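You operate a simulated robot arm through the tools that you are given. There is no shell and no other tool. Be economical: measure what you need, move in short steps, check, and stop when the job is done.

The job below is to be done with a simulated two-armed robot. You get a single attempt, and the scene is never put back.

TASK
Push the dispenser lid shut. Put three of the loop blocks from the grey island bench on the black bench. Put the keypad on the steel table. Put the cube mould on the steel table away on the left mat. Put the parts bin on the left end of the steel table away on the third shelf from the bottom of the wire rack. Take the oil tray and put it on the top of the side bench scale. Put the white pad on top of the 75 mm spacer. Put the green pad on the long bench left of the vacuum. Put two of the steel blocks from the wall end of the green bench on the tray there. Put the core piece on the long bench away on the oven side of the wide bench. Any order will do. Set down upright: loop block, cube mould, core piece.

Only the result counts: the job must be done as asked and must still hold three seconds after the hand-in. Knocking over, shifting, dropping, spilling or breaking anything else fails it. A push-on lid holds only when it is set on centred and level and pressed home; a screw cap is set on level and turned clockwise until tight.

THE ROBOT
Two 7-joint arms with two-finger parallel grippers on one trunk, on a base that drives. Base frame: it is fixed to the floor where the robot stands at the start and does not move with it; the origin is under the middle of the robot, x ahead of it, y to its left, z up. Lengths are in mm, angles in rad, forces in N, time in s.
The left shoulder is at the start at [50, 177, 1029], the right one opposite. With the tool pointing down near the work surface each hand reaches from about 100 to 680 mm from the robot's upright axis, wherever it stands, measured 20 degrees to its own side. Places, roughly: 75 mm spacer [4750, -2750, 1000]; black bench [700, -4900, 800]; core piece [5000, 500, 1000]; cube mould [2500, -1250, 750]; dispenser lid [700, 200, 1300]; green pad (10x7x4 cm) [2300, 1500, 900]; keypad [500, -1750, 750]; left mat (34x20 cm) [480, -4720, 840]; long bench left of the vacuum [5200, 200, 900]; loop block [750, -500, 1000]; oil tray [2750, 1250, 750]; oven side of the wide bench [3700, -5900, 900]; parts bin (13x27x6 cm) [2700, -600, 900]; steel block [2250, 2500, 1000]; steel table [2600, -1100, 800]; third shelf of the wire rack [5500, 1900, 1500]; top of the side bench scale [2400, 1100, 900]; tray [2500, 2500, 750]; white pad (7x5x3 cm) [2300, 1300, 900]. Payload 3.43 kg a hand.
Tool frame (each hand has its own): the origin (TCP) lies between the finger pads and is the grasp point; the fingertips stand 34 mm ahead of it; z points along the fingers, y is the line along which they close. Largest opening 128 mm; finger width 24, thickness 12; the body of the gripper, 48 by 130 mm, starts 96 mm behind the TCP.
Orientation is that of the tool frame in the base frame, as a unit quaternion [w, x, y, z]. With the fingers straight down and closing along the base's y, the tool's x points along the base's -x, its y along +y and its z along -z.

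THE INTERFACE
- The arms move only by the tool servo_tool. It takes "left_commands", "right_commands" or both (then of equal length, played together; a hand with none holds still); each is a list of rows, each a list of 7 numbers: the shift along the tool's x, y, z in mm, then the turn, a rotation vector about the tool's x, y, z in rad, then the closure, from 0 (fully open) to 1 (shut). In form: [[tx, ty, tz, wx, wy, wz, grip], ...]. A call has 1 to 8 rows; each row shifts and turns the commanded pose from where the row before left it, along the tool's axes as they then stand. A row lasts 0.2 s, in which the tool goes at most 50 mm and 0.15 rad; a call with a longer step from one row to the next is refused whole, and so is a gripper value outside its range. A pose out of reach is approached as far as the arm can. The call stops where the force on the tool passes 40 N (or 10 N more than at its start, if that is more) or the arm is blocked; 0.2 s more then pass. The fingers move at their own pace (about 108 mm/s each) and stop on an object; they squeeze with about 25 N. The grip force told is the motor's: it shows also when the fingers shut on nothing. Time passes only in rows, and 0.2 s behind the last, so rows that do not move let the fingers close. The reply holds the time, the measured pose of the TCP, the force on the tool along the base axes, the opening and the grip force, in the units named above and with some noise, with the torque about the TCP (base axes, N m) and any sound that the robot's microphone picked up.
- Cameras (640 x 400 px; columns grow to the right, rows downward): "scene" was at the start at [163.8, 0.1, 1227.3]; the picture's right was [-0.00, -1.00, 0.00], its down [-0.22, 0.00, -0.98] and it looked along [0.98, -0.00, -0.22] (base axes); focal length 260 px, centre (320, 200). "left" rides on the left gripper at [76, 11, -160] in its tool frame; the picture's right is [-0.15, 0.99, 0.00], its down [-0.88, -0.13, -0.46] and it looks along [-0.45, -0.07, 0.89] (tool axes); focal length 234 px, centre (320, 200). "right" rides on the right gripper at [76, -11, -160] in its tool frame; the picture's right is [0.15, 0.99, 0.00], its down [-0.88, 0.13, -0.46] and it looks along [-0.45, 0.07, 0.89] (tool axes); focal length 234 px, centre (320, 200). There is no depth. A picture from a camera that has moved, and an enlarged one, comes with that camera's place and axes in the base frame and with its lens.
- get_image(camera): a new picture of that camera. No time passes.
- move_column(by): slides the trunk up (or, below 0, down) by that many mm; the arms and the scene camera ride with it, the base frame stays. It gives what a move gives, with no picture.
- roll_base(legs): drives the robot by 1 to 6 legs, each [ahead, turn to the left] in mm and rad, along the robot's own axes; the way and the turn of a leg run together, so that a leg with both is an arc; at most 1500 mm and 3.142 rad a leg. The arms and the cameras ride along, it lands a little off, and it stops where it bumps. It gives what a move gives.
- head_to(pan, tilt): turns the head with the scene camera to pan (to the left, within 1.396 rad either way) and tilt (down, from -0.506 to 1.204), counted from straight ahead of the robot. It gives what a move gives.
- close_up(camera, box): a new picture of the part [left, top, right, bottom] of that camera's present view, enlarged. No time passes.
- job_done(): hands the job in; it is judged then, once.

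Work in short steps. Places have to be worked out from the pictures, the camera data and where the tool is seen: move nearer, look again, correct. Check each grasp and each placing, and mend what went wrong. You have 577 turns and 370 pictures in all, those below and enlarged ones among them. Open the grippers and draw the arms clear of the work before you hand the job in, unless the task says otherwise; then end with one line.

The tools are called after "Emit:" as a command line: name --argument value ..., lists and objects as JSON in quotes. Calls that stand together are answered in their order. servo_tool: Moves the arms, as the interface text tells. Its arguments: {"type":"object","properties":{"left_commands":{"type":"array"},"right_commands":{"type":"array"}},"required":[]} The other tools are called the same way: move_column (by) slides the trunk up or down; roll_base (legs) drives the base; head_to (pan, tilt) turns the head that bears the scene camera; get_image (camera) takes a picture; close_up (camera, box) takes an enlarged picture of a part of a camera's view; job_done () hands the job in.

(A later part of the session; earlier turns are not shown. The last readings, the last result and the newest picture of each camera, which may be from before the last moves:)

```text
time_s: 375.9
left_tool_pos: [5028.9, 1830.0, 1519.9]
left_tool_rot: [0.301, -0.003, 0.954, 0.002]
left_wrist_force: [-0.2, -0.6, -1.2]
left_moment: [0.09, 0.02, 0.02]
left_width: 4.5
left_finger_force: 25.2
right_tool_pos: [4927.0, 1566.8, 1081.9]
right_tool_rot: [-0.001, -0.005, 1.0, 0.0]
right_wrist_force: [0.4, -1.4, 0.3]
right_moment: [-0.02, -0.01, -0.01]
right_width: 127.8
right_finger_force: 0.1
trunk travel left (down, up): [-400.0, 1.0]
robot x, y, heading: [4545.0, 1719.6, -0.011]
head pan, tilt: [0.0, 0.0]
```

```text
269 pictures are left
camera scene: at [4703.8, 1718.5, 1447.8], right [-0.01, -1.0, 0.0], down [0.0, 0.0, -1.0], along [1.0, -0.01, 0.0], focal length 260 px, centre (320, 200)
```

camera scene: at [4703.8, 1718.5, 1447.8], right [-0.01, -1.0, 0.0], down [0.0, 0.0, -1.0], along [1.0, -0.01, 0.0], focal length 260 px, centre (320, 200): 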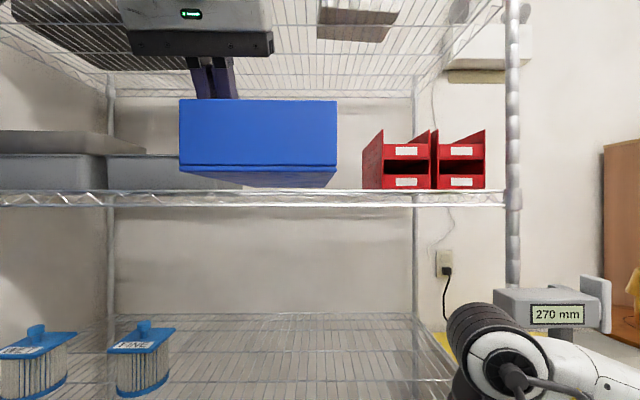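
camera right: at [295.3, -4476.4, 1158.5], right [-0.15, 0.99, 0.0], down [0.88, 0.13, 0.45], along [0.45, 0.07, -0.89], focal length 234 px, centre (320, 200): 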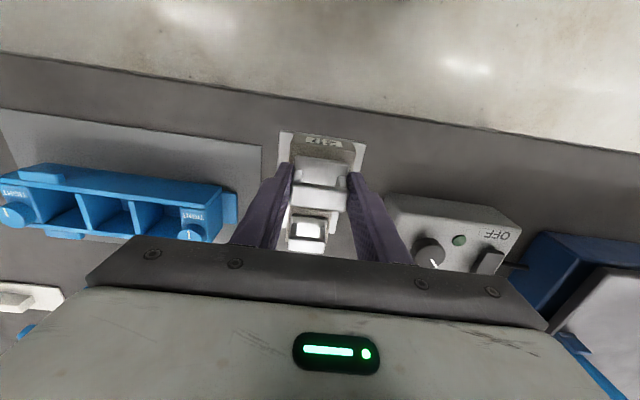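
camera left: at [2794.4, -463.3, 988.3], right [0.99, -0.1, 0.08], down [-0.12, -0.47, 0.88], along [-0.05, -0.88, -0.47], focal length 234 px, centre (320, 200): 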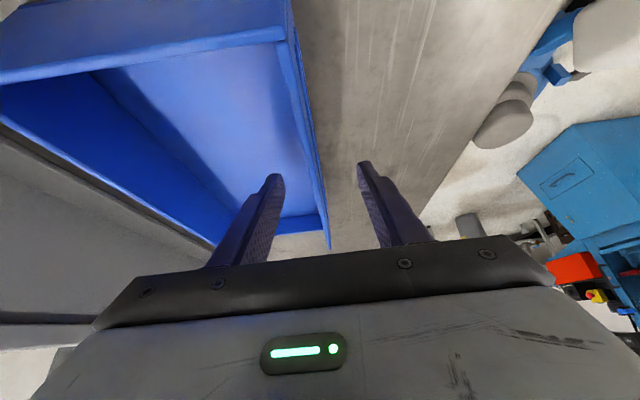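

Raise 30 mm more for clearance over the rail, then drive in.

Emit:
servo_tool --left_commands '[[-18, -3, -27, 0, 0, 0, 1]]'

Emit:
roll_base --legs '[[200, 0.01]]'

Emit:
get_image --camera "scene"

```text
time_s: 376.3
left_tool_pos: [5023.3, 1822.5, 1552.5]
left_tool_rot: [0.3, -0.002, 0.954, 0.004]
left_wrist_force: [0.6, -1.5, -0.4]
left_moment: [0.14, 0.01, 0.04]
left_width: 4.2
left_finger_force: 25.1
right_tool_pos: [4926.8, 1564.4, 1083.4]
right_tool_rot: [0.0, -0.004, 1.0, 0.001]
right_wrist_force: [-0.6, -0.7, -1.3]
right_moment: [0.03, -0.08, 0.02]
right_width: 127.9
right_finger_force: 0.0
trunk travel left (down, up): [-400.0, 1.0]
robot x, y, heading: [4544.9, 1718.7, -0.012]
head pan, tilt: [0.0, 0.0]
```

```text
time_s: 377.9
left_tool_pos: [5223.6, 1832.0, 1549.6]
left_tool_rot: [0.3, -0.01, 0.954, 0.003]
left_wrist_force: [0.3, -0.4, -0.2]
left_moment: [0.08, 0.01, -0.03]
left_width: 4.6
left_finger_force: 25.1
right_tool_pos: [5127.2, 1569.9, 1081.9]
right_tool_rot: [-0.001, -0.01, 1.0, -0.001]
right_wrist_force: [0.0, 0.9, 0.1]
right_moment: [0.01, 0.05, 0.0]
right_width: 128.1
right_finger_force: 0.0
trunk travel left (down, up): [-400.0, 1.0]
robot x, y, heading: [4741.2, 1719.9, -0.003]
head pan, tilt: [0.0, 0.0]
```

```text
268 pictures are left
camera scene: at [4902.7, 1720.2, 1447.7], right [0.0, -1.0, 0.0], down [0.0, 0.0, -1.0], along [1.0, 0.0, 0.0], focal length 260 px, centre (320, 200)
```

scene: 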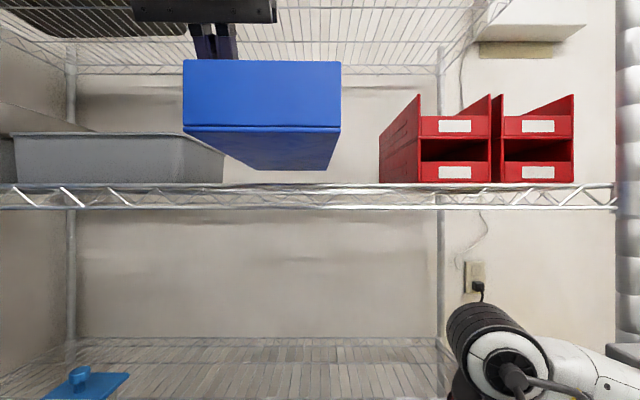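

Lined up between the grey and red bins with clearance all round. Drive 200 mm further in.

Emit:
roll_base --legs '[[120, 0]]'

Emit:
get_image --camera "scene"

Emit:
get_image --camera "left"

```text
time_s: 379.0
left_tool_pos: [5286.4, 1832.0, 1550.5]
left_tool_rot: [0.299, -0.008, 0.954, 0.002]
left_wrist_force: [-0.2, -0.2, -0.6]
left_moment: [0.06, 0.0, -0.02]
left_width: 4.8
left_finger_force: 25.1
right_tool_pos: [5184.7, 1569.0, 1080.1]
right_tool_rot: [-0.003, -0.014, 1.0, -0.005]
right_wrist_force: [-0.6, -0.3, -0.1]
right_moment: [0.03, 0.03, -0.03]
right_width: 128.1
right_finger_force: 0.0
trunk travel left (down, up): [-400.0, 1.0]
robot x, y, heading: [4809.2, 1722.9, -0.006]
head pan, tilt: [0.0, 0.0]
stopped in leg 1: the robot was blocked; the commanded pose is now the measured one
```

```text
267 pictures are left
camera scene: at [4962.9, 1722.3, 1449.1], right [-0.01, -1.0, 0.0], down [0.01, 0.0, -1.0], along [1.0, -0.01, 0.01], focal length 260 px, centre (320, 200)
```

scene: 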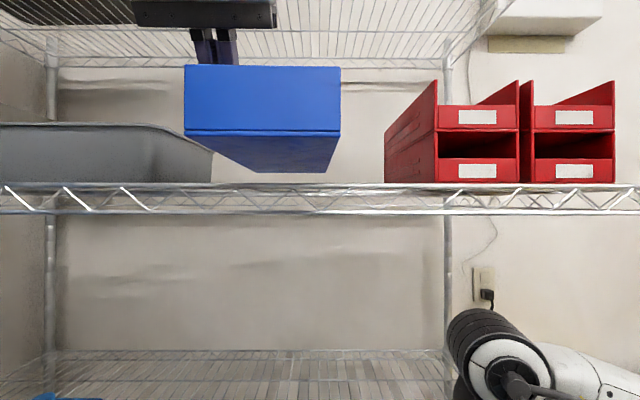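

```text
266 pictures are left
camera left: at [5133.2, 1841.8, 1638.1], right [0.1, 0.99, 0.08], down [0.47, -0.12, 0.88], along [0.88, -0.05, -0.47], focal length 234 px, centre (320, 200)
```

left: 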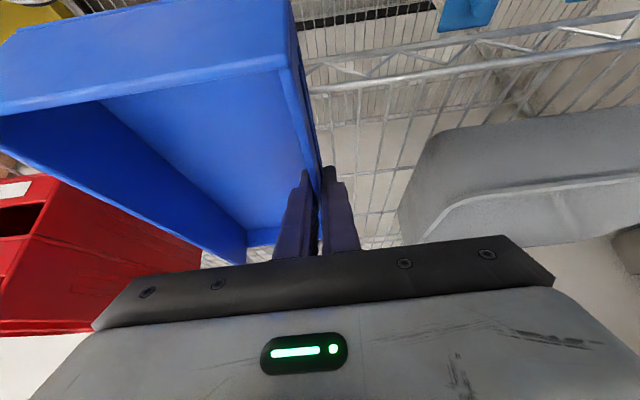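

The base got blocked. Let me look down to see what it touched.

Emit:
head_to --pan -0.5 --tilt 0.9

Emit:
get_image --camera "scene"

Emit:
get_image --camera "right"

```text
time_s: 380.2
left_tool_pos: [5285.6, 1833.3, 1550.8]
left_tool_rot: [0.3, -0.009, 0.954, 0.003]
left_wrist_force: [0.1, -0.5, -0.2]
left_moment: [0.07, -0.03, -0.01]
left_width: 4.4
left_finger_force: 24.6
right_tool_pos: [5185.0, 1570.1, 1081.1]
right_tool_rot: [-0.003, -0.013, 1.0, -0.004]
right_wrist_force: [0.4, 0.2, -0.8]
right_moment: [0.0, 0.04, 0.01]
right_width: 127.9
right_finger_force: 0.2
trunk travel left (down, up): [-400.0, 1.0]
robot x, y, heading: [4811.3, 1723.4, -0.006]
head pan, tilt: [-0.499, 0.901]
```

```text
265 pictures are left
camera scene: at [4938.9, 1686.1, 1368.9], right [-0.48, -0.88, 0.0], down [-0.68, 0.38, -0.63], along [0.55, -0.3, -0.78], focal length 260 px, centre (320, 200)
```

scene: 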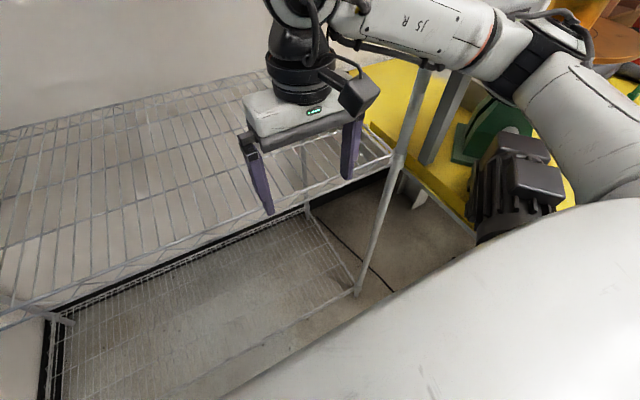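

```text
264 pictures are left
camera right: at [5109.5, 1558.7, 1241.3], right [-0.17, 0.99, -0.01], down [0.88, 0.16, 0.45], along [0.45, 0.07, -0.89], focal length 234 px, centre (320, 200)
```

right: 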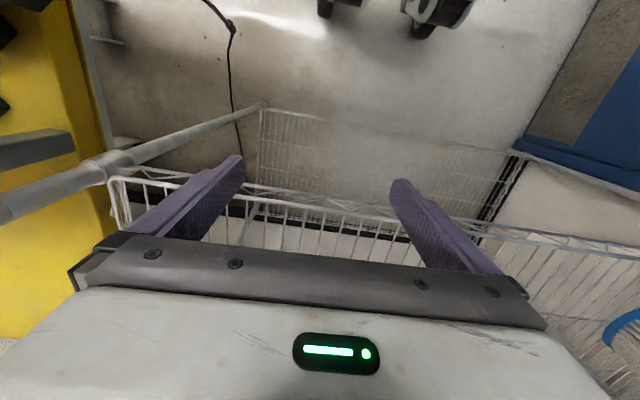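

The right forearm met the rack's front-right post. Back off slightly and tuck the right arm in.

Emit:
roll_base --legs '[[-60, 0]]'

Emit:
servo_tool --right_commands '[[45, 0, 0, 0, 0, 0, 0], [45, 0, 0, 0, 0, 0, 0], [45, 0, 0, 0, 0, 0, 0], [45, 0, 0, 0, 0, 0, 0], [40, 10, 0, 0, 0, 0, 0]]'

Emit:
get_image --camera "scene"

```text
time_s: 381.2
left_tool_pos: [5231.2, 1831.1, 1548.3]
left_tool_rot: [0.297, -0.01, 0.955, 0.003]
left_wrist_force: [0.1, -0.3, 0.2]
left_moment: [0.05, -0.01, -0.01]
left_width: 4.6
left_finger_force: 25.1
right_tool_pos: [5127.7, 1569.3, 1077.3]
right_tool_rot: [-0.005, -0.013, 1.0, -0.003]
right_wrist_force: [0.3, 0.0, -0.4]
right_moment: [-0.04, -0.06, -0.01]
right_width: 127.7
right_finger_force: 0.2
trunk travel left (down, up): [-400.0, 1.0]
robot x, y, heading: [4749.6, 1719.0, -0.004]
head pan, tilt: [-0.499, 0.901]
```

```text
time_s: 382.1
left_tool_pos: [5233.6, 1831.9, 1547.7]
left_tool_rot: [0.296, -0.009, 0.955, 0.003]
left_wrist_force: [-0.3, 0.9, -0.9]
left_moment: [0.05, 0.01, 0.02]
left_width: 4.7
left_finger_force: 25.1
right_tool_pos: [4988.2, 1563.9, 1079.1]
right_tool_rot: [-0.005, -0.025, 1.0, -0.011]
right_wrist_force: [-0.6, -4.3, 1.8]
right_moment: [0.82, 0.2, 0.47]
right_width: 127.9
right_finger_force: 0.1
right hand out of reach, approached as far as the arm can: row 4
trunk travel left (down, up): [-400.0, 1.0]
robot x, y, heading: [4745.8, 1717.1, -0.006]
head pan, tilt: [-0.499, 0.901]
stopped in row 4 (right hand): the force on the tool passed its limit at 131 N (the readings are from after the stop); the commanded pose is now the measured one
```

```text
263 pictures are left
camera scene: at [4885.8, 1684.5, 1367.7], right [-0.48, -0.88, 0.0], down [-0.69, 0.38, -0.62], along [0.54, -0.3, -0.78], focal length 260 px, centre (320, 200)
```

scene: 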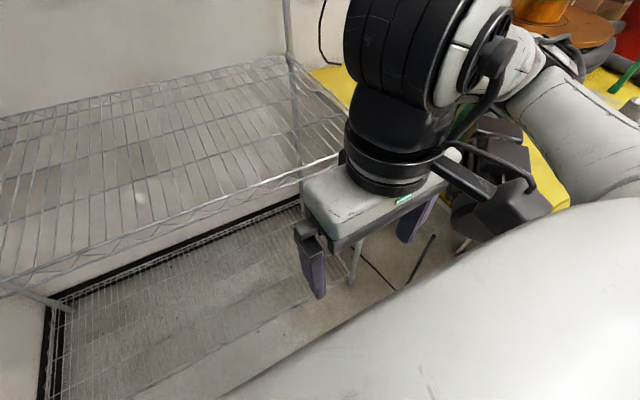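

The right hand came too close to the torso. Move it forward 50 mm again and inspect.

Emit:
servo_tool --right_commands '[[-25, 0, 0, 0, 0, 0, 0], [-25, 0, 0, 0, 0, 0, 0]]'

Emit:
head_to --pan -1.1 --tilt 0.6

Emit:
get_image --camera "scene"

Emit:
get_image --camera "right"

```text
time_s: 382.7
left_tool_pos: [5234.7, 1830.7, 1547.4]
left_tool_rot: [0.296, -0.009, 0.955, 0.002]
left_wrist_force: [0.0, -0.4, -0.7]
left_moment: [0.09, 0.01, 0.01]
left_width: 4.6
left_finger_force: 25.3
right_tool_pos: [5037.7, 1567.6, 1079.9]
right_tool_rot: [-0.004, -0.023, 1.0, -0.011]
right_wrist_force: [0.1, -0.8, -0.4]
right_moment: [0.01, 0.0, -0.01]
right_width: 127.8
right_finger_force: 0.0
trunk travel left (down, up): [-400.0, 1.0]
robot x, y, heading: [4746.9, 1719.0, 0.001]
head pan, tilt: [-0.499, 0.901]
```

```text
time_s: 383.7
left_tool_pos: [5235.2, 1831.1, 1546.8]
left_tool_rot: [0.295, -0.009, 0.956, 0.003]
left_wrist_force: [0.6, -0.5, -1.4]
left_moment: [0.1, 0.02, -0.07]
left_width: 4.7
left_finger_force: 24.9
right_tool_pos: [5037.1, 1565.1, 1080.1]
right_tool_rot: [-0.005, -0.023, 1.0, -0.01]
right_wrist_force: [-0.7, 0.3, -0.2]
right_moment: [0.04, 0.02, 0.02]
right_width: 128.0
right_finger_force: 0.1
trunk travel left (down, up): [-400.0, 1.0]
robot x, y, heading: [4748.7, 1724.7, -0.003]
head pan, tilt: [-1.1, 0.6]
```

```text
262 pictures are left
camera scene: at [4859.5, 1641.6, 1392.5], right [-0.89, -0.45, 0.0], down [-0.26, 0.5, -0.82], along [0.37, -0.74, -0.57], focal length 260 px, centre (320, 200)
```

scene: 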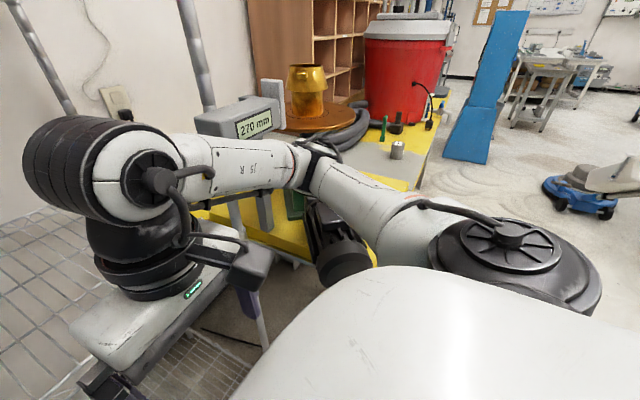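

```text
261 pictures are left
camera right: at [4962.7, 1554.9, 1240.7], right [-0.19, 0.98, -0.02], down [0.88, 0.18, 0.44], along [0.44, 0.07, -0.9], focal length 234 px, centre (320, 200)
```

right: 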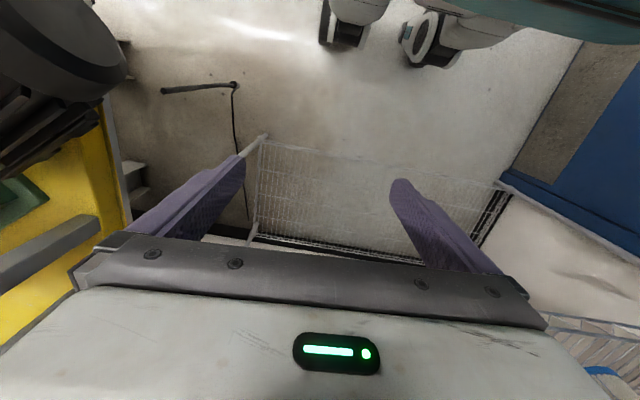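

The right elbow is near the gauge/motor stand at the bench's left end, so this approach line is too close. Back well off and look at the stand from a distance.

Emit:
roll_base --legs '[[-500, 0]]'

Emit:
head_to --pan -0.4 --tilt 0.35

Emit:
get_image --camera "scene"

```text
time_s: 386.7
left_tool_pos: [4727.7, 1832.0, 1547.9]
left_tool_rot: [0.297, -0.007, 0.955, 0.002]
left_wrist_force: [-0.2, 0.1, -0.5]
left_moment: [0.06, 0.04, -0.01]
left_width: 4.6
left_finger_force: 24.7
right_tool_pos: [4531.0, 1567.7, 1079.2]
right_tool_rot: [-0.005, -0.021, 1.0, -0.01]
right_wrist_force: [0.1, 0.4, 0.2]
right_moment: [0.02, -0.01, 0.02]
right_width: 128.1
right_finger_force: 0.0
trunk travel left (down, up): [-400.0, 1.0]
robot x, y, heading: [4240.7, 1725.8, -0.004]
head pan, tilt: [-1.1, 0.6]
```

```text
time_s: 387.7
left_tool_pos: [4728.7, 1832.9, 1548.3]
left_tool_rot: [0.296, -0.007, 0.955, 0.002]
left_wrist_force: [0.2, 0.7, -0.9]
left_moment: [0.07, -0.01, 0.03]
left_width: 4.6
left_finger_force: 25.5
right_tool_pos: [4531.0, 1568.0, 1078.9]
right_tool_rot: [-0.004, -0.022, 1.0, -0.011]
right_wrist_force: [0.2, 0.8, 0.5]
right_moment: [0.01, -0.01, 0.0]
right_width: 128.0
right_finger_force: 0.1
trunk travel left (down, up): [-400.0, 1.0]
robot x, y, heading: [4244.9, 1720.4, -0.01]
head pan, tilt: [-0.4, 0.351]
```

```text
260 pictures are left
camera scene: at [4399.4, 1686.3, 1415.3], right [-0.4, -0.92, 0.0], down [-0.32, 0.14, -0.94], along [0.86, -0.37, -0.34], focal length 260 px, centre (320, 200)
```

scene: 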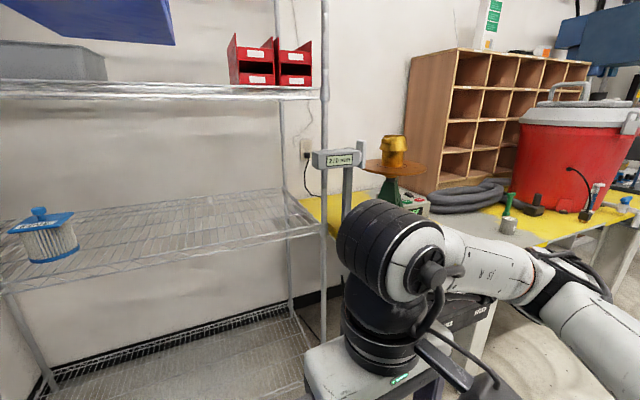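

The gauge stand and funnel look undisturbed. I'll shift the robot ~160 mm left, carry the bin toward centre, and keep the right arm narrower.

Emit:
servo_tool --left_commands '[[0, -35, 0, 0, 0, 0, 1], [0, -35, 0, 0, 0, 0, 1], [0, -35, 0, 0, 0, 0, 1], [0, -35, 0, 0, 0, 0, 1]]' --right_commands '[[-30, 15, 0, 0, 0, 0, 0], [-30, 15, 0, 0, 0, 0, 0], [-30, 15, 0, 0, 0, 0, 0], [-5, 10, 0, 0, 0, 0, 0]]'

Emit:
head_to --pan 0 --tilt 0

Emit:
roll_base --legs '[[0, 0.6], [280, 0], [0, -0.59]]'

Emit:
get_image --camera "scene"

```text
time_s: 388.7
left_tool_pos: [4710.5, 1716.3, 1514.4]
left_tool_rot: [0.296, -0.008, 0.955, 0.001]
left_wrist_force: [0.0, -0.2, -1.0]
left_moment: [0.07, 0.03, -0.03]
left_width: 4.7
left_finger_force: 25.3
left hand out of reach, approached as far as the arm can: row 1, 2, 3, 4
right_tool_pos: [4626.1, 1626.6, 1076.9]
right_tool_rot: [-0.006, -0.023, 1.0, -0.011]
right_wrist_force: [0.7, 1.3, 0.0]
right_moment: [-0.03, 0.01, -0.05]
right_width: 127.9
right_finger_force: 0.1
trunk travel left (down, up): [-400.0, 1.0]
robot x, y, heading: [4243.0, 1724.5, -0.009]
head pan, tilt: [-0.4, 0.351]
```

```text
time_s: 389.6
left_tool_pos: [4709.6, 1716.2, 1513.0]
left_tool_rot: [0.296, -0.007, 0.955, 0.003]
left_wrist_force: [-0.6, -0.6, -1.0]
left_moment: [0.06, 0.05, 0.01]
left_width: 4.5
left_finger_force: 25.4
right_tool_pos: [4624.1, 1625.1, 1078.2]
right_tool_rot: [-0.005, -0.021, 1.0, -0.011]
right_wrist_force: [0.6, 0.4, 0.2]
right_moment: [-0.01, 0.0, 0.02]
right_width: 128.2
right_finger_force: 0.1
trunk travel left (down, up): [-400.0, 1.0]
robot x, y, heading: [4245.6, 1723.2, -0.007]
head pan, tilt: [0.0, 0.0]
```

```text
time_s: 394.8
left_tool_pos: [4937.8, 1879.2, 1513.9]
left_tool_rot: [0.296, -0.017, 0.955, 0.005]
left_wrist_force: [-0.1, -1.1, -0.9]
left_moment: [0.1, 0.01, 0.0]
left_width: 4.2
left_finger_force: 25.3
right_tool_pos: [4854.1, 1790.1, 1077.3]
right_tool_rot: [-0.005, -0.031, 0.999, -0.011]
right_wrist_force: [0.4, -1.1, 0.5]
right_moment: [0.04, 0.0, 0.01]
right_width: 127.7
right_finger_force: 0.1
trunk travel left (down, up): [-400.0, 1.0]
robot x, y, heading: [4472.0, 1878.6, 0.01]
head pan, tilt: [0.0, 0.0]
```

```text
259 pictures are left
camera scene: at [4632.6, 1881.4, 1447.7], right [0.01, -1.0, 0.0], down [0.0, 0.0, -1.0], along [1.0, 0.01, 0.0], focal length 260 px, centre (320, 200)
```

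scene: 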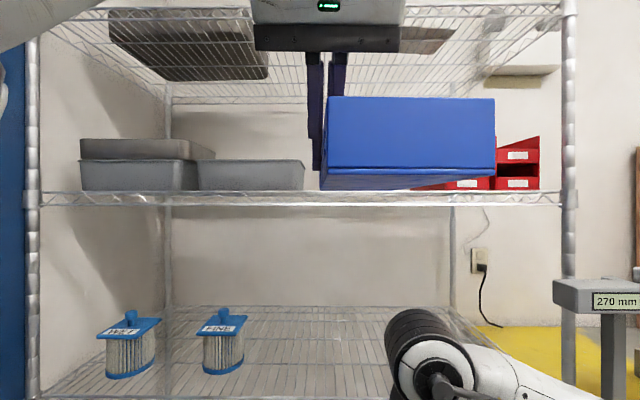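

Reach is lower when the bin is at the centreline. I'll use a compromise: robot at y≈1805 with the hand 75 mm left.

Emit:
roll_base --legs '[[-150, 0], [0, -0.4], [190, 0], [0, 0.39]]'

Emit:
servo_tool --left_commands '[[10, 38, -20, 0, 0, 0, 1], [10, 38, -20, 0, 0, 0, 1], [0, 0, -30, 0, 0, 0, 1]]'

Emit:
get_image --camera "scene"

```text
time_s: 399.7
left_tool_pos: [4965.7, 1800.6, 1512.5]
left_tool_rot: [0.296, -0.009, 0.955, 0.002]
left_wrist_force: [0.1, 0.3, -1.3]
left_moment: [0.05, 0.05, 0.01]
left_width: 4.8
left_finger_force: 24.4
right_tool_pos: [4880.9, 1710.3, 1076.5]
right_tool_rot: [-0.005, -0.026, 1.0, -0.011]
right_wrist_force: [-0.1, 0.2, 0.0]
right_moment: [0.02, 0.0, 0.0]
right_width: 128.1
right_finger_force: 0.0
trunk travel left (down, up): [-400.0, 1.0]
robot x, y, heading: [4498.7, 1807.5, -0.0]
head pan, tilt: [0.0, 0.0]
```

```text
time_s: 400.5
left_tool_pos: [4906.0, 1872.2, 1560.3]
left_tool_rot: [0.296, -0.01, 0.955, 0.005]
left_wrist_force: [0.4, 0.1, -1.1]
left_moment: [0.08, -0.02, 0.04]
left_width: 4.7
left_finger_force: 25.2
right_tool_pos: [4879.2, 1709.7, 1077.6]
right_tool_rot: [-0.005, -0.025, 1.0, -0.01]
right_wrist_force: [-0.7, 0.5, 0.1]
right_moment: [0.0, -0.03, 0.0]
right_width: 127.7
right_finger_force: 0.1
trunk travel left (down, up): [-400.0, 1.0]
robot x, y, heading: [4498.1, 1802.2, 0.0]
head pan, tilt: [0.0, 0.0]
```

```text
258 pictures are left
camera scene: at [4658.4, 1804.8, 1447.9], right [0.0, -1.0, 0.0], down [0.0, 0.0, -1.0], along [1.0, 0.0, 0.0], focal length 260 px, centre (320, 200)
```

scene: 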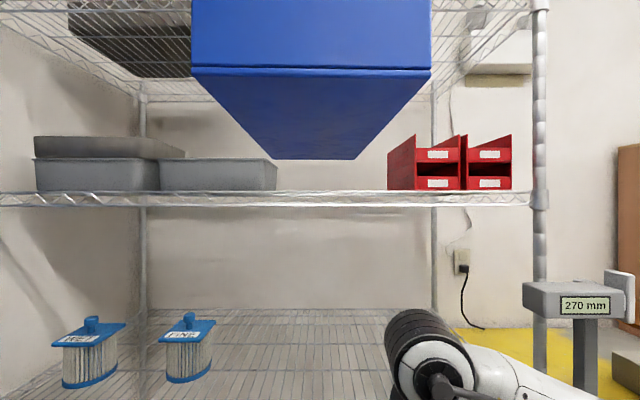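

Height and line are good now. Check the right elbow's position before driving in.

Emit:
head_to --pan -0.9 --tilt 0.5

Emit:
get_image --camera "scene"

```text
time_s: 401.7
left_tool_pos: [4907.7, 1876.2, 1560.7]
left_tool_rot: [0.296, -0.011, 0.955, 0.004]
left_wrist_force: [0.3, 0.0, -1.4]
left_moment: [0.1, 0.01, 0.02]
left_width: 4.5
left_finger_force: 24.8
right_tool_pos: [4879.7, 1711.6, 1076.5]
right_tool_rot: [-0.005, -0.025, 1.0, -0.011]
right_wrist_force: [0.4, -0.2, 0.4]
right_moment: [0.0, -0.01, 0.0]
right_width: 127.9
right_finger_force: 0.1
trunk travel left (down, up): [-400.0, 1.0]
robot x, y, heading: [4498.9, 1806.7, -0.003]
head pan, tilt: [-0.901, 0.499]
```

```text
257 pictures are left
camera scene: at [4626.3, 1735.1, 1401.6], right [-0.78, -0.62, 0.0], down [-0.3, 0.37, -0.88], along [0.55, -0.69, -0.48], focal length 260 px, centre (320, 200)
```

scene: 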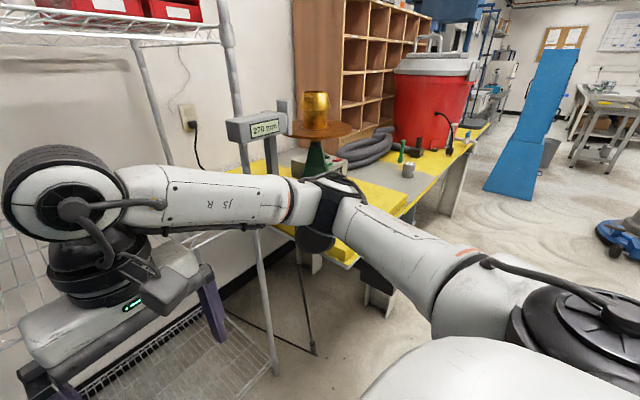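

The elbow would be too close to the rack post. Move the right hand across toward the left in front of the torso to draw the elbow inward, then re-check.

Emit:
servo_tool --right_commands '[[5, 40, 0, 0, 0, 0, 0], [5, 40, 0, 0, 0, 0, 0], [5, 40, 0, 0, 0, 0, 0], [5, 30, 0, 0, 0, 0, 0]]'

Emit:
get_image --camera "scene"

```text
time_s: 402.7
left_tool_pos: [4905.7, 1875.4, 1561.2]
left_tool_rot: [0.296, -0.01, 0.955, 0.004]
left_wrist_force: [0.5, -0.1, -0.3]
left_moment: [0.08, 0.03, 0.01]
left_width: 4.6
left_finger_force: 24.5
right_tool_pos: [4852.5, 1859.9, 1073.6]
right_tool_rot: [-0.004, -0.025, 1.0, -0.011]
right_wrist_force: [0.5, 0.5, 0.4]
right_moment: [-0.01, 0.0, 0.02]
right_width: 127.9
right_finger_force: 0.1
trunk travel left (down, up): [-400.0, 1.0]
robot x, y, heading: [4498.1, 1808.3, -0.0]
head pan, tilt: [-0.901, 0.499]
```

```text
256 pictures are left
camera scene: at [4626.1, 1735.5, 1401.7], right [-0.78, -0.62, 0.0], down [-0.3, 0.37, -0.88], along [0.55, -0.69, -0.48], focal length 260 px, centre (320, 200)
```

scene: 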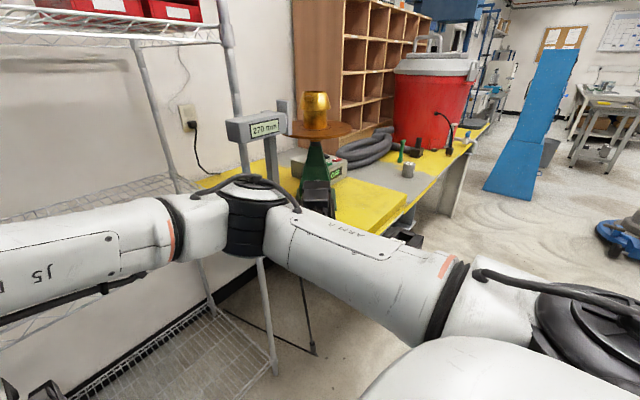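

The elbow is now well inside the post and between shelf levels. Drive in 440 mm.

Emit:
head_to --pan 0 --tilt 0

Emit:
roll_base --legs '[[300, 0]]'

Emit:
get_image --camera "scene"

Emit:
get_image --camera "left"

```text
time_s: 403.9
left_tool_pos: [4906.5, 1874.2, 1560.9]
left_tool_rot: [0.296, -0.011, 0.955, 0.004]
left_wrist_force: [-0.8, 0.0, -0.2]
left_moment: [0.04, -0.01, -0.02]
left_width: 4.5
left_finger_force: 25.7
right_tool_pos: [4851.3, 1859.1, 1074.0]
right_tool_rot: [-0.005, -0.025, 1.0, -0.011]
right_wrist_force: [0.5, -0.5, -0.2]
right_moment: [0.0, 0.02, 0.02]
right_width: 128.0
right_finger_force: 0.0
trunk travel left (down, up): [-400.0, 1.0]
robot x, y, heading: [4497.7, 1807.3, -0.003]
head pan, tilt: [0.0, 0.0]
```

```text
time_s: 405.9
left_tool_pos: [5209.4, 1875.4, 1560.5]
left_tool_rot: [0.297, -0.011, 0.955, 0.004]
left_wrist_force: [0.1, -0.7, -1.1]
left_moment: [0.07, 0.01, 0.01]
left_width: 4.7
left_finger_force: 25.8
right_tool_pos: [5154.0, 1858.9, 1075.0]
right_tool_rot: [-0.005, -0.026, 1.0, -0.01]
right_wrist_force: [0.4, 0.4, -0.4]
right_moment: [0.0, 0.04, -0.02]
right_width: 127.8
right_finger_force: 0.0
trunk travel left (down, up): [-400.0, 1.0]
robot x, y, heading: [4799.3, 1803.6, -0.0]
head pan, tilt: [0.0, 0.0]
```

```text
255 pictures are left
camera scene: at [4961.4, 1806.5, 1447.7], right [0.0, -1.0, 0.0], down [0.0, 0.0, -1.0], along [1.0, 0.0, 0.0], focal length 260 px, centre (320, 200)
```

scene: 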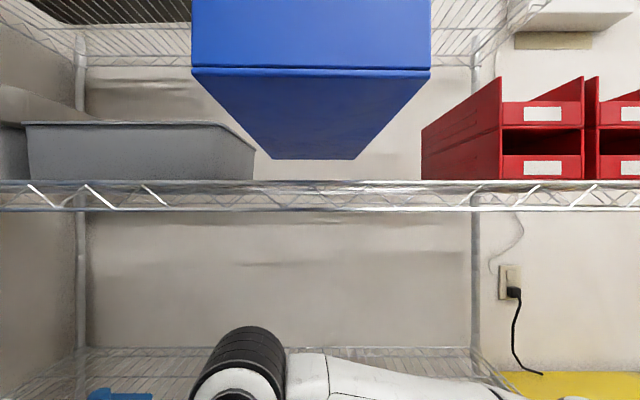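

```text
254 pictures are left
camera left: at [5056.0, 1883.4, 1649.1], right [0.1, 0.99, 0.08], down [0.47, -0.12, 0.87], along [0.88, -0.05, -0.48], focal length 234 px, centre (320, 200)
```

left: 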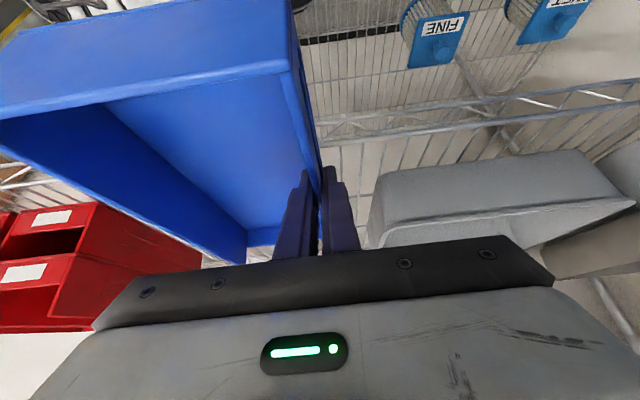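

Clear on both sides; shift the bin 25 mm toward the middle of the gap, then drive 140 mm further.

Emit:
servo_tool --left_commands '[[0, -25, 0, 0, 0, 0, 1]]'

Emit:
roll_base --legs '[[145, 0]]'

Emit:
get_image --camera "scene"

Emit:
get_image --camera "left"

```text
time_s: 406.4
left_tool_pos: [5208.0, 1848.3, 1560.2]
left_tool_rot: [0.297, -0.011, 0.955, 0.005]
left_wrist_force: [0.2, -0.7, -0.5]
left_moment: [0.08, -0.01, 0.03]
left_width: 4.7
left_finger_force: 25.0
right_tool_pos: [5153.1, 1856.3, 1074.6]
right_tool_rot: [-0.005, -0.025, 1.0, -0.009]
right_wrist_force: [0.4, 0.3, -0.1]
right_moment: [0.02, 0.01, 0.02]
right_width: 128.2
right_finger_force: 0.1
trunk travel left (down, up): [-400.0, 1.0]
robot x, y, heading: [4801.9, 1804.2, -0.004]
head pan, tilt: [0.0, 0.0]
```

```text
time_s: 407.7
left_tool_pos: [5355.5, 1850.8, 1560.2]
left_tool_rot: [0.295, -0.011, 0.955, 0.004]
left_wrist_force: [0.7, -0.5, -0.9]
left_moment: [0.06, 0.06, -0.04]
left_width: 4.9
left_finger_force: 25.2
right_tool_pos: [5298.9, 1859.6, 1074.2]
right_tool_rot: [-0.005, -0.025, 1.0, -0.01]
right_wrist_force: [0.9, -0.2, -0.2]
right_moment: [0.0, 0.03, 0.0]
right_width: 127.8
right_finger_force: 0.0
trunk travel left (down, up): [-400.0, 1.0]
robot x, y, heading: [4944.0, 1807.8, 0.003]
head pan, tilt: [0.0, 0.0]
```

```text
253 pictures are left
camera scene: at [5106.6, 1806.8, 1447.6], right [0.0, -1.0, 0.0], down [0.0, 0.0, -1.0], along [1.0, 0.0, 0.0], focal length 260 px, centre (320, 200)
```

scene: 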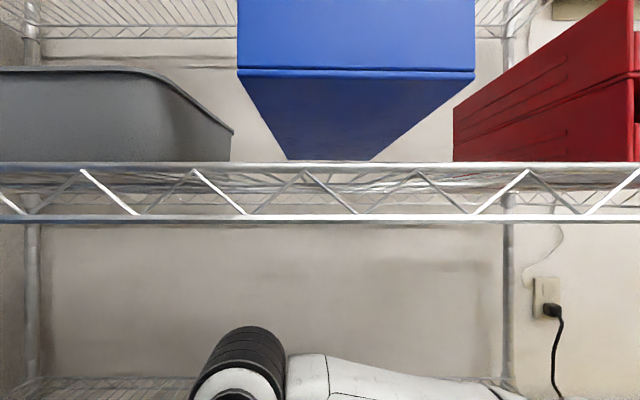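

```text
252 pictures are left
camera left: at [5201.4, 1859.4, 1648.3], right [0.1, 0.99, 0.08], down [0.47, -0.12, 0.87], along [0.88, -0.05, -0.48], focal length 234 px, centre (320, 200)
```

left: 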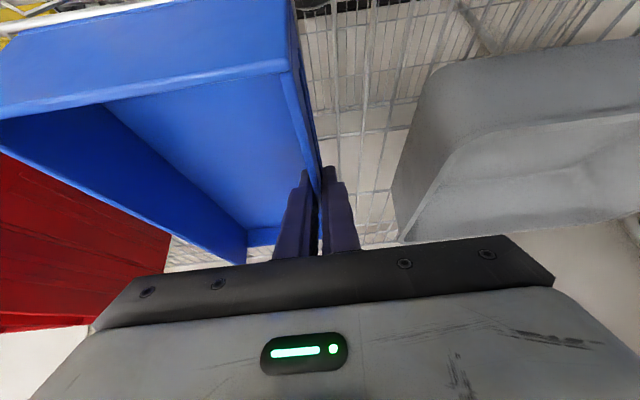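

The near end still overhangs the rail slightly; drive 55 mm more.

Emit:
roll_base --legs '[[55, 0]]'

Emit:
servo_tool --left_commands '[[10, 0, 18, 0, 0, 0, 1], [4, 0, 8, 0, 0, 0, 1]]'

Emit:
get_image --camera "scene"

```text
time_s: 408.7
left_tool_pos: [5382.7, 1851.7, 1558.4]
left_tool_rot: [0.295, -0.011, 0.955, 0.004]
left_wrist_force: [-0.1, -0.9, -0.9]
left_moment: [0.03, -0.02, 0.01]
left_width: 4.5
left_finger_force: 24.9
right_tool_pos: [5325.7, 1859.0, 1075.0]
right_tool_rot: [-0.005, -0.024, 1.0, -0.011]
right_wrist_force: [0.1, -0.1, -0.2]
right_moment: [-0.03, -0.05, 0.0]
right_width: 128.1
right_finger_force: 0.1
trunk travel left (down, up): [-400.0, 1.0]
robot x, y, heading: [4971.8, 1803.2, 0.004]
head pan, tilt: [0.0, 0.0]
stopped in leg 1: the robot was blocked; the commanded pose is now the measured one
```

```text
time_s: 409.3
left_tool_pos: [5384.1, 1851.2, 1528.9]
left_tool_rot: [0.295, -0.011, 0.956, 0.005]
left_wrist_force: [0.2, 0.7, -0.6]
left_moment: [0.08, 0.01, 0.02]
left_width: 4.7
left_finger_force: 24.7
right_tool_pos: [5324.8, 1858.8, 1074.2]
right_tool_rot: [-0.004, -0.025, 1.0, -0.01]
right_wrist_force: [-0.6, -0.6, -0.9]
right_moment: [-0.02, -0.02, 0.01]
right_width: 128.3
right_finger_force: 0.1
trunk travel left (down, up): [-400.0, 1.0]
robot x, y, heading: [4972.6, 1809.8, 0.002]
head pan, tilt: [0.0, 0.0]
```

```text
251 pictures are left
camera scene: at [5133.0, 1806.4, 1447.8], right [0.0, -1.0, 0.0], down [0.0, 0.0, -1.0], along [1.0, 0.0, 0.0], focal length 260 px, centre (320, 200)
```

scene: 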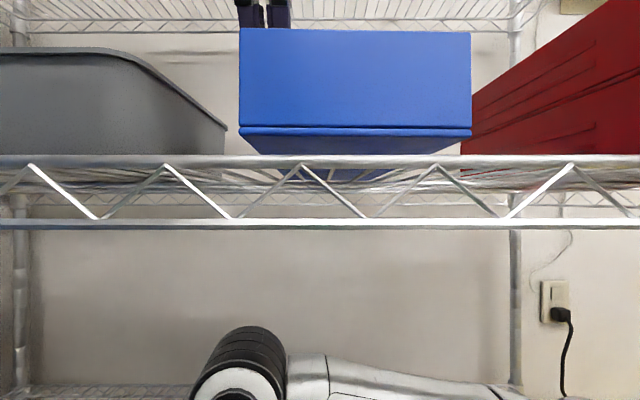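

Extend the arm 35 mm forward and lower to contact.

Emit:
servo_tool --left_commands '[[-15, 0, 10, 0, 0, 0, 1], [-14, 0, 10, 0, 0, 0, 1], [4, 0, 6, 0, 0, 0, 1]]'

Emit:
servo_tool --left_commands '[[2, 0, 3, 0, 0, 0, 1], [2, 0, 3, 0, 0, 0, 1]]'

Emit:
get_image --camera "scene"

```text
time_s: 410.1
left_tool_pos: [5420.2, 1853.9, 1521.3]
left_tool_rot: [0.295, -0.012, 0.955, 0.005]
left_wrist_force: [-0.5, 0.7, -1.5]
left_moment: [0.08, 0.01, -0.03]
left_width: 4.7
left_finger_force: 25.2
right_tool_pos: [5326.4, 1860.2, 1074.9]
right_tool_rot: [-0.006, -0.025, 1.0, -0.01]
right_wrist_force: [-0.9, -0.5, 0.3]
right_moment: [-0.02, 0.01, 0.02]
right_width: 128.0
right_finger_force: 0.1
trunk travel left (down, up): [-400.0, 1.0]
robot x, y, heading: [4973.1, 1804.9, 0.003]
head pan, tilt: [0.0, 0.0]
```

```text
time_s: 410.7
left_tool_pos: [5419.1, 1853.3, 1517.7]
left_tool_rot: [0.298, -0.013, 0.954, 0.003]
left_wrist_force: [2.6, -1.5, 20.0]
left_moment: [0.03, -0.1, 0.04]
left_width: 5.0
left_finger_force: 25.1
right_tool_pos: [5325.8, 1857.8, 1075.3]
right_tool_rot: [-0.004, -0.026, 1.0, -0.011]
right_wrist_force: [-0.9, -0.1, 0.8]
right_moment: [0.01, -0.03, -0.01]
right_width: 128.0
right_finger_force: 0.0
trunk travel left (down, up): [-400.0, 1.0]
robot x, y, heading: [4977.5, 1805.4, 0.007]
head pan, tilt: [0.0, 0.0]
```

```text
250 pictures are left
camera scene: at [5132.4, 1806.4, 1448.3], right [0.0, -1.0, 0.0], down [0.0, 0.0, -1.0], along [1.0, 0.0, 0.0], focal length 260 px, centre (320, 200)
```

scene: 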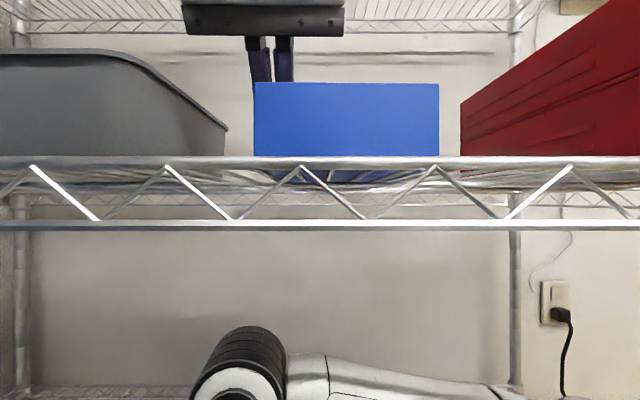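

Contact on the shelf. Open moderately, withdraw along the tool axis.

Emit:
servo_tool --left_commands '[[0, 0, -1, 0, 0, 0, 0.8], [0, 0, 0, 0, 0, 0, 0.7], [0, 0, 0, 0, 0, 0, 0.65], [0, 0, -30, 0, 0, 0, 0.65], [0, 0, -40, 0, 0, 0, 0.65], [20, 0, -20, 0, 0, 0, 0.65]]'

Emit:
get_image --camera "scene"

Emit:
get_image --camera "left"

```text
time_s: 412.1
left_tool_pos: [5363.5, 1851.6, 1563.6]
left_tool_rot: [0.296, -0.01, 0.955, 0.004]
left_wrist_force: [-1.0, -0.1, 0.7]
left_moment: [-0.01, 0.01, 0.01]
left_width: 44.7
left_finger_force: 0.1
left hand out of reach, approached as far as the arm can: row 5
right_tool_pos: [5325.7, 1859.8, 1075.3]
right_tool_rot: [-0.005, -0.026, 1.0, -0.01]
right_wrist_force: [0.1, -0.2, 0.6]
right_moment: [-0.02, -0.03, 0.01]
right_width: 128.0
right_finger_force: 0.1
trunk travel left (down, up): [-400.0, 1.0]
robot x, y, heading: [4973.0, 1806.2, 0.001]
head pan, tilt: [0.0, 0.0]
```

```text
249 pictures are left
camera scene: at [5131.8, 1807.3, 1448.0], right [0.0, -1.0, 0.0], down [0.0, 0.0, -1.0], along [1.0, 0.0, 0.0], focal length 260 px, centre (320, 200)
```

scene: 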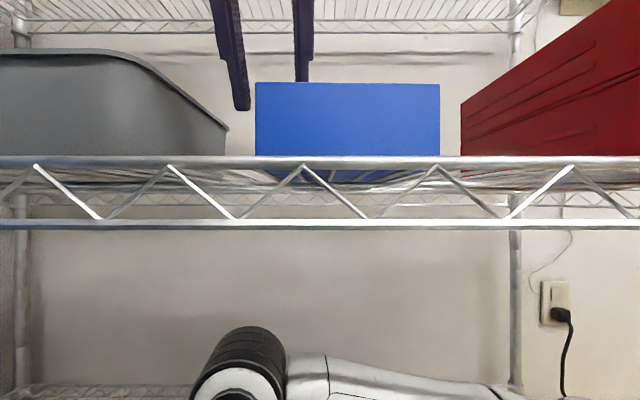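

```text
248 pictures are left
camera left: at [5210.5, 1859.9, 1651.5], right [0.1, 0.99, 0.08], down [0.47, -0.12, 0.87], along [0.88, -0.05, -0.48], focal length 234 px, centre (320, 200)
```

left: 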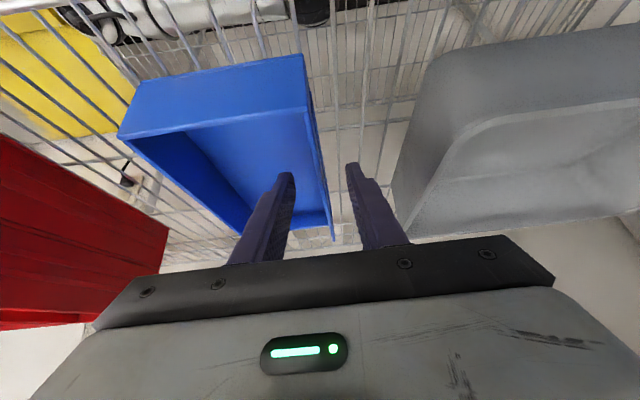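

The bin rests level on the shelf. The inner fingertip is just at rim height, so rise a little more before backing.

Emit:
servo_tool --left_commands '[[-12, 0, -18, 0, 0, 0, 0.65], [-12, 0, -18, 0, 0, 0, 0.65]]'

Emit:
close_up --camera "scene" --box '[180, 0, 480, 190]'

```text
time_s: 412.7
left_tool_pos: [5365.4, 1851.7, 1561.7]
left_tool_rot: [0.295, -0.011, 0.955, 0.004]
left_wrist_force: [-0.1, 1.5, -0.3]
left_moment: [0.01, -0.03, 0.03]
left_width: 44.6
left_finger_force: 0.1
left hand out of reach, approached as far as the arm can: row 1, 2
right_tool_pos: [5326.1, 1858.5, 1074.4]
right_tool_rot: [-0.005, -0.025, 1.0, -0.011]
right_wrist_force: [-0.1, 0.6, 1.0]
right_moment: [0.03, -0.06, -0.01]
right_width: 127.9
right_finger_force: 0.0
trunk travel left (down, up): [-400.0, 1.0]
robot x, y, heading: [4973.5, 1803.8, 0.006]
head pan, tilt: [0.0, 0.0]
```

```text
2.11 times, centred on (330, 95) of scene
camera zoom: at [5133.5, 1806.7, 1447.7], right [0.0, -1.0, 0.0], down [0.0, 0.0, -1.0], along [1.0, 0.0, 0.0], focal length 547 px, centre (299, 421)
```

zoom: 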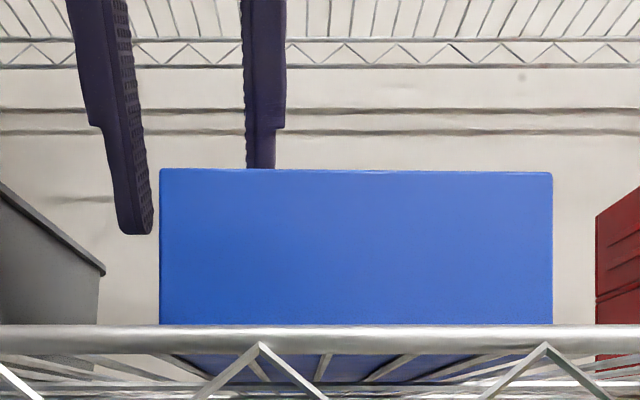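

Only a few mm clearance. Pitch the hand further forward to lift the fingertips, then rise.

Emit:
servo_tool --left_commands '[[0, 0, 0, 0, -0.12, 0, 0.65], [0, 0, 0, 0, -0.12, 0, 0.65], [0, 0, 0, 0, -0.12, 0, 0.65], [0, 0, 0, 0, -0.12, 0, 0.65]]'

Emit:
servo_tool --left_commands '[[-22, 0, -13, 0, 0, 0, 0.65], [-22, 0, -13, 0, 0, 0, 0.65]]'

Emit:
close_up --camera "scene" --box '[180, 0, 480, 190]'

```text
time_s: 413.7
left_tool_pos: [5365.0, 1850.2, 1562.2]
left_tool_rot: [0.515, -0.01, 0.857, 0.006]
left_wrist_force: [-0.4, 0.0, 0.8]
left_moment: [0.01, 0.01, -0.04]
left_width: 44.6
left_finger_force: 0.1
right_tool_pos: [5326.2, 1859.1, 1075.0]
right_tool_rot: [-0.004, -0.025, 1.0, -0.01]
right_wrist_force: [0.4, -0.5, -0.2]
right_moment: [0.0, -0.01, 0.0]
right_width: 128.0
right_finger_force: 0.0
trunk travel left (down, up): [-400.0, 1.0]
robot x, y, heading: [4971.3, 1803.8, 0.004]
head pan, tilt: [0.0, 0.0]
```

```text
time_s: 414.3
left_tool_pos: [5362.6, 1850.1, 1612.9]
left_tool_rot: [0.514, -0.011, 0.858, 0.007]
left_wrist_force: [0.3, -0.4, -0.5]
left_moment: [-0.02, -0.02, 0.01]
left_width: 44.8
left_finger_force: 0.0
right_tool_pos: [5326.6, 1860.0, 1074.0]
right_tool_rot: [-0.005, -0.026, 1.0, -0.011]
right_wrist_force: [-0.3, 0.2, 0.3]
right_moment: [0.01, 0.0, 0.02]
right_width: 128.1
right_finger_force: 0.1
trunk travel left (down, up): [-400.0, 1.0]
robot x, y, heading: [4972.3, 1803.9, -0.003]
head pan, tilt: [0.0, 0.0]
```

```text
2.11 times, centred on (330, 95) of scene
camera zoom: at [5133.1, 1806.5, 1447.8], right [0.0, -1.0, 0.0], down [0.0, 0.0, -1.0], along [1.0, 0.0, 0.0], focal length 547 px, centre (299, 421)
```

zoom: 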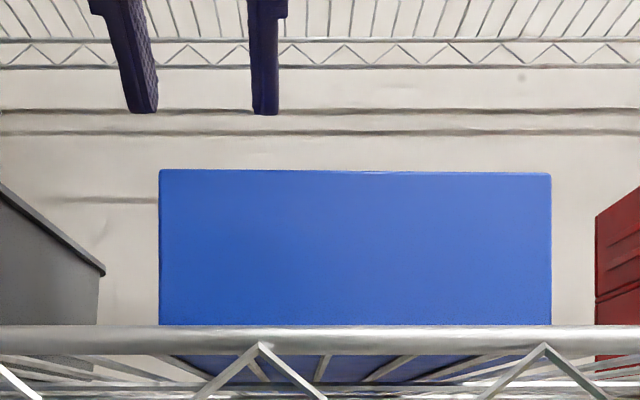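

Clear. Back straight out 650 mm and take a final look at the shelf.

Emit:
roll_base --legs '[[-650, 0]]'

Emit:
get_image --camera "scene"

```text
time_s: 417.9
left_tool_pos: [4715.7, 1849.4, 1614.1]
left_tool_rot: [0.514, -0.012, 0.858, 0.009]
left_wrist_force: [0.7, 0.4, 0.0]
left_moment: [0.03, -0.05, 0.02]
left_width: 44.8
left_finger_force: 0.0
right_tool_pos: [4677.7, 1858.1, 1074.9]
right_tool_rot: [-0.006, -0.027, 1.0, -0.011]
right_wrist_force: [0.6, 0.7, -0.7]
right_moment: [-0.02, 0.02, -0.03]
right_width: 127.9
right_finger_force: 0.0
trunk travel left (down, up): [-400.0, 1.0]
robot x, y, heading: [4327.7, 1804.5, 0.003]
head pan, tilt: [0.0, 0.0]
```

```text
245 pictures are left
camera scene: at [4485.4, 1805.4, 1447.8], right [0.0, -1.0, 0.0], down [0.0, 0.0, -1.0], along [1.0, 0.0, 0.0], focal length 260 px, centre (320, 200)
```

scene: 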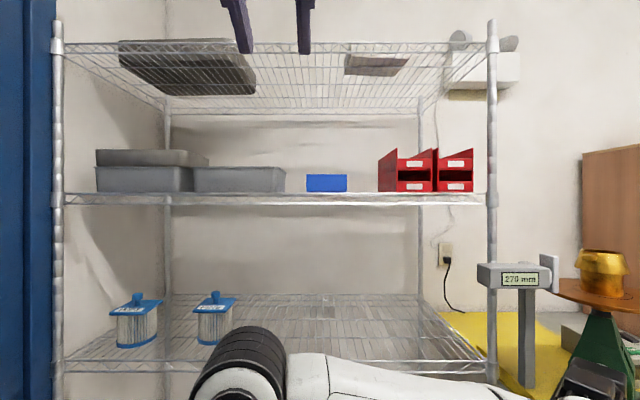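

Bin stored on shelf three. Now lower the left arm to a travel pose, right arm back, and check the gauge stand area.

Emit:
servo_tool --left_commands '[[20, 20, 20, 0, 0.12, 0, 0.3], [20, 20, 20, 0, 0.12, 0, 0], [10, 20, 30, 0, 0.14, 0, 0], [0, 10, 40, 0, 0.14, 0, 0], [0, 0, 45, 0, 0.14, 0, 0], [0, 0, 45, 0, 0.14, 0, 0], [0, 0, 45, 0, 0.14, 0, 0], [0, 0, 45, 0, 0.14, 0, 0]]' --right_commands '[[0, -40, 0, 0, 0, 0, 0], [0, -40, 0, 0, 0, 0, 0], [0, -40, 0, 0, 0, 0, 0], [0, -40, 0, 0, 0, 0, 0], [0, 0, 0, 0, 0, 0, 0], [0, 0, 0, 0, 0, 0, 0], [0, 0, 0, 0, 0, 0, 0], [0, 0, 0, 0, 0, 0, 0]]'

Emit:
head_to --pan -0.45 --tilt 0.3

Emit:
get_image --camera "scene"

```text
time_s: 419.7
left_tool_pos: [4827.8, 1923.5, 1331.7]
left_tool_rot: [-0.002, -0.014, 1.0, 0.0]
left_wrist_force: [-0.4, -0.8, -0.6]
left_moment: [0.0, 0.02, 0.0]
left_width: 128.0
left_finger_force: 0.1
right_tool_pos: [4687.1, 1700.8, 1078.6]
right_tool_rot: [-0.006, -0.026, 1.0, -0.011]
right_wrist_force: [0.7, -0.4, -0.7]
right_moment: [0.02, 0.03, -0.02]
right_width: 128.3
right_finger_force: 0.1
trunk travel left (down, up): [-400.0, 1.0]
robot x, y, heading: [4324.8, 1807.0, -0.0]
head pan, tilt: [0.0, 0.0]
```

```text
time_s: 420.6
left_tool_pos: [4826.4, 1922.6, 1332.3]
left_tool_rot: [0.0, -0.013, 1.0, 0.001]
left_wrist_force: [0.4, -0.1, -0.1]
left_moment: [0.0, 0.0, -0.04]
left_width: 128.1
left_finger_force: 0.1
right_tool_pos: [4687.5, 1700.9, 1078.4]
right_tool_rot: [-0.005, -0.025, 1.0, -0.011]
right_wrist_force: [0.2, -0.1, 0.1]
right_moment: [-0.02, 0.01, 0.02]
right_width: 128.3
right_finger_force: 0.0
trunk travel left (down, up): [-400.0, 1.0]
robot x, y, heading: [4324.9, 1802.8, 0.0]
head pan, tilt: [-0.45, 0.3]
```

```text
244 pictures are left
camera scene: at [4480.0, 1764.9, 1420.1], right [-0.43, -0.9, 0.0], down [-0.27, 0.13, -0.96], along [0.86, -0.41, -0.3], focal length 260 px, centre (320, 200)
```

scene: 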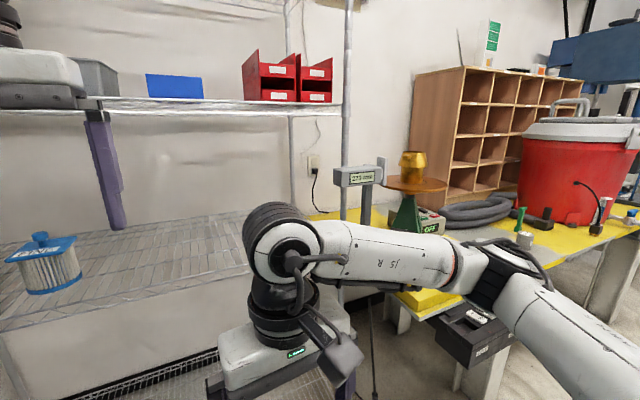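

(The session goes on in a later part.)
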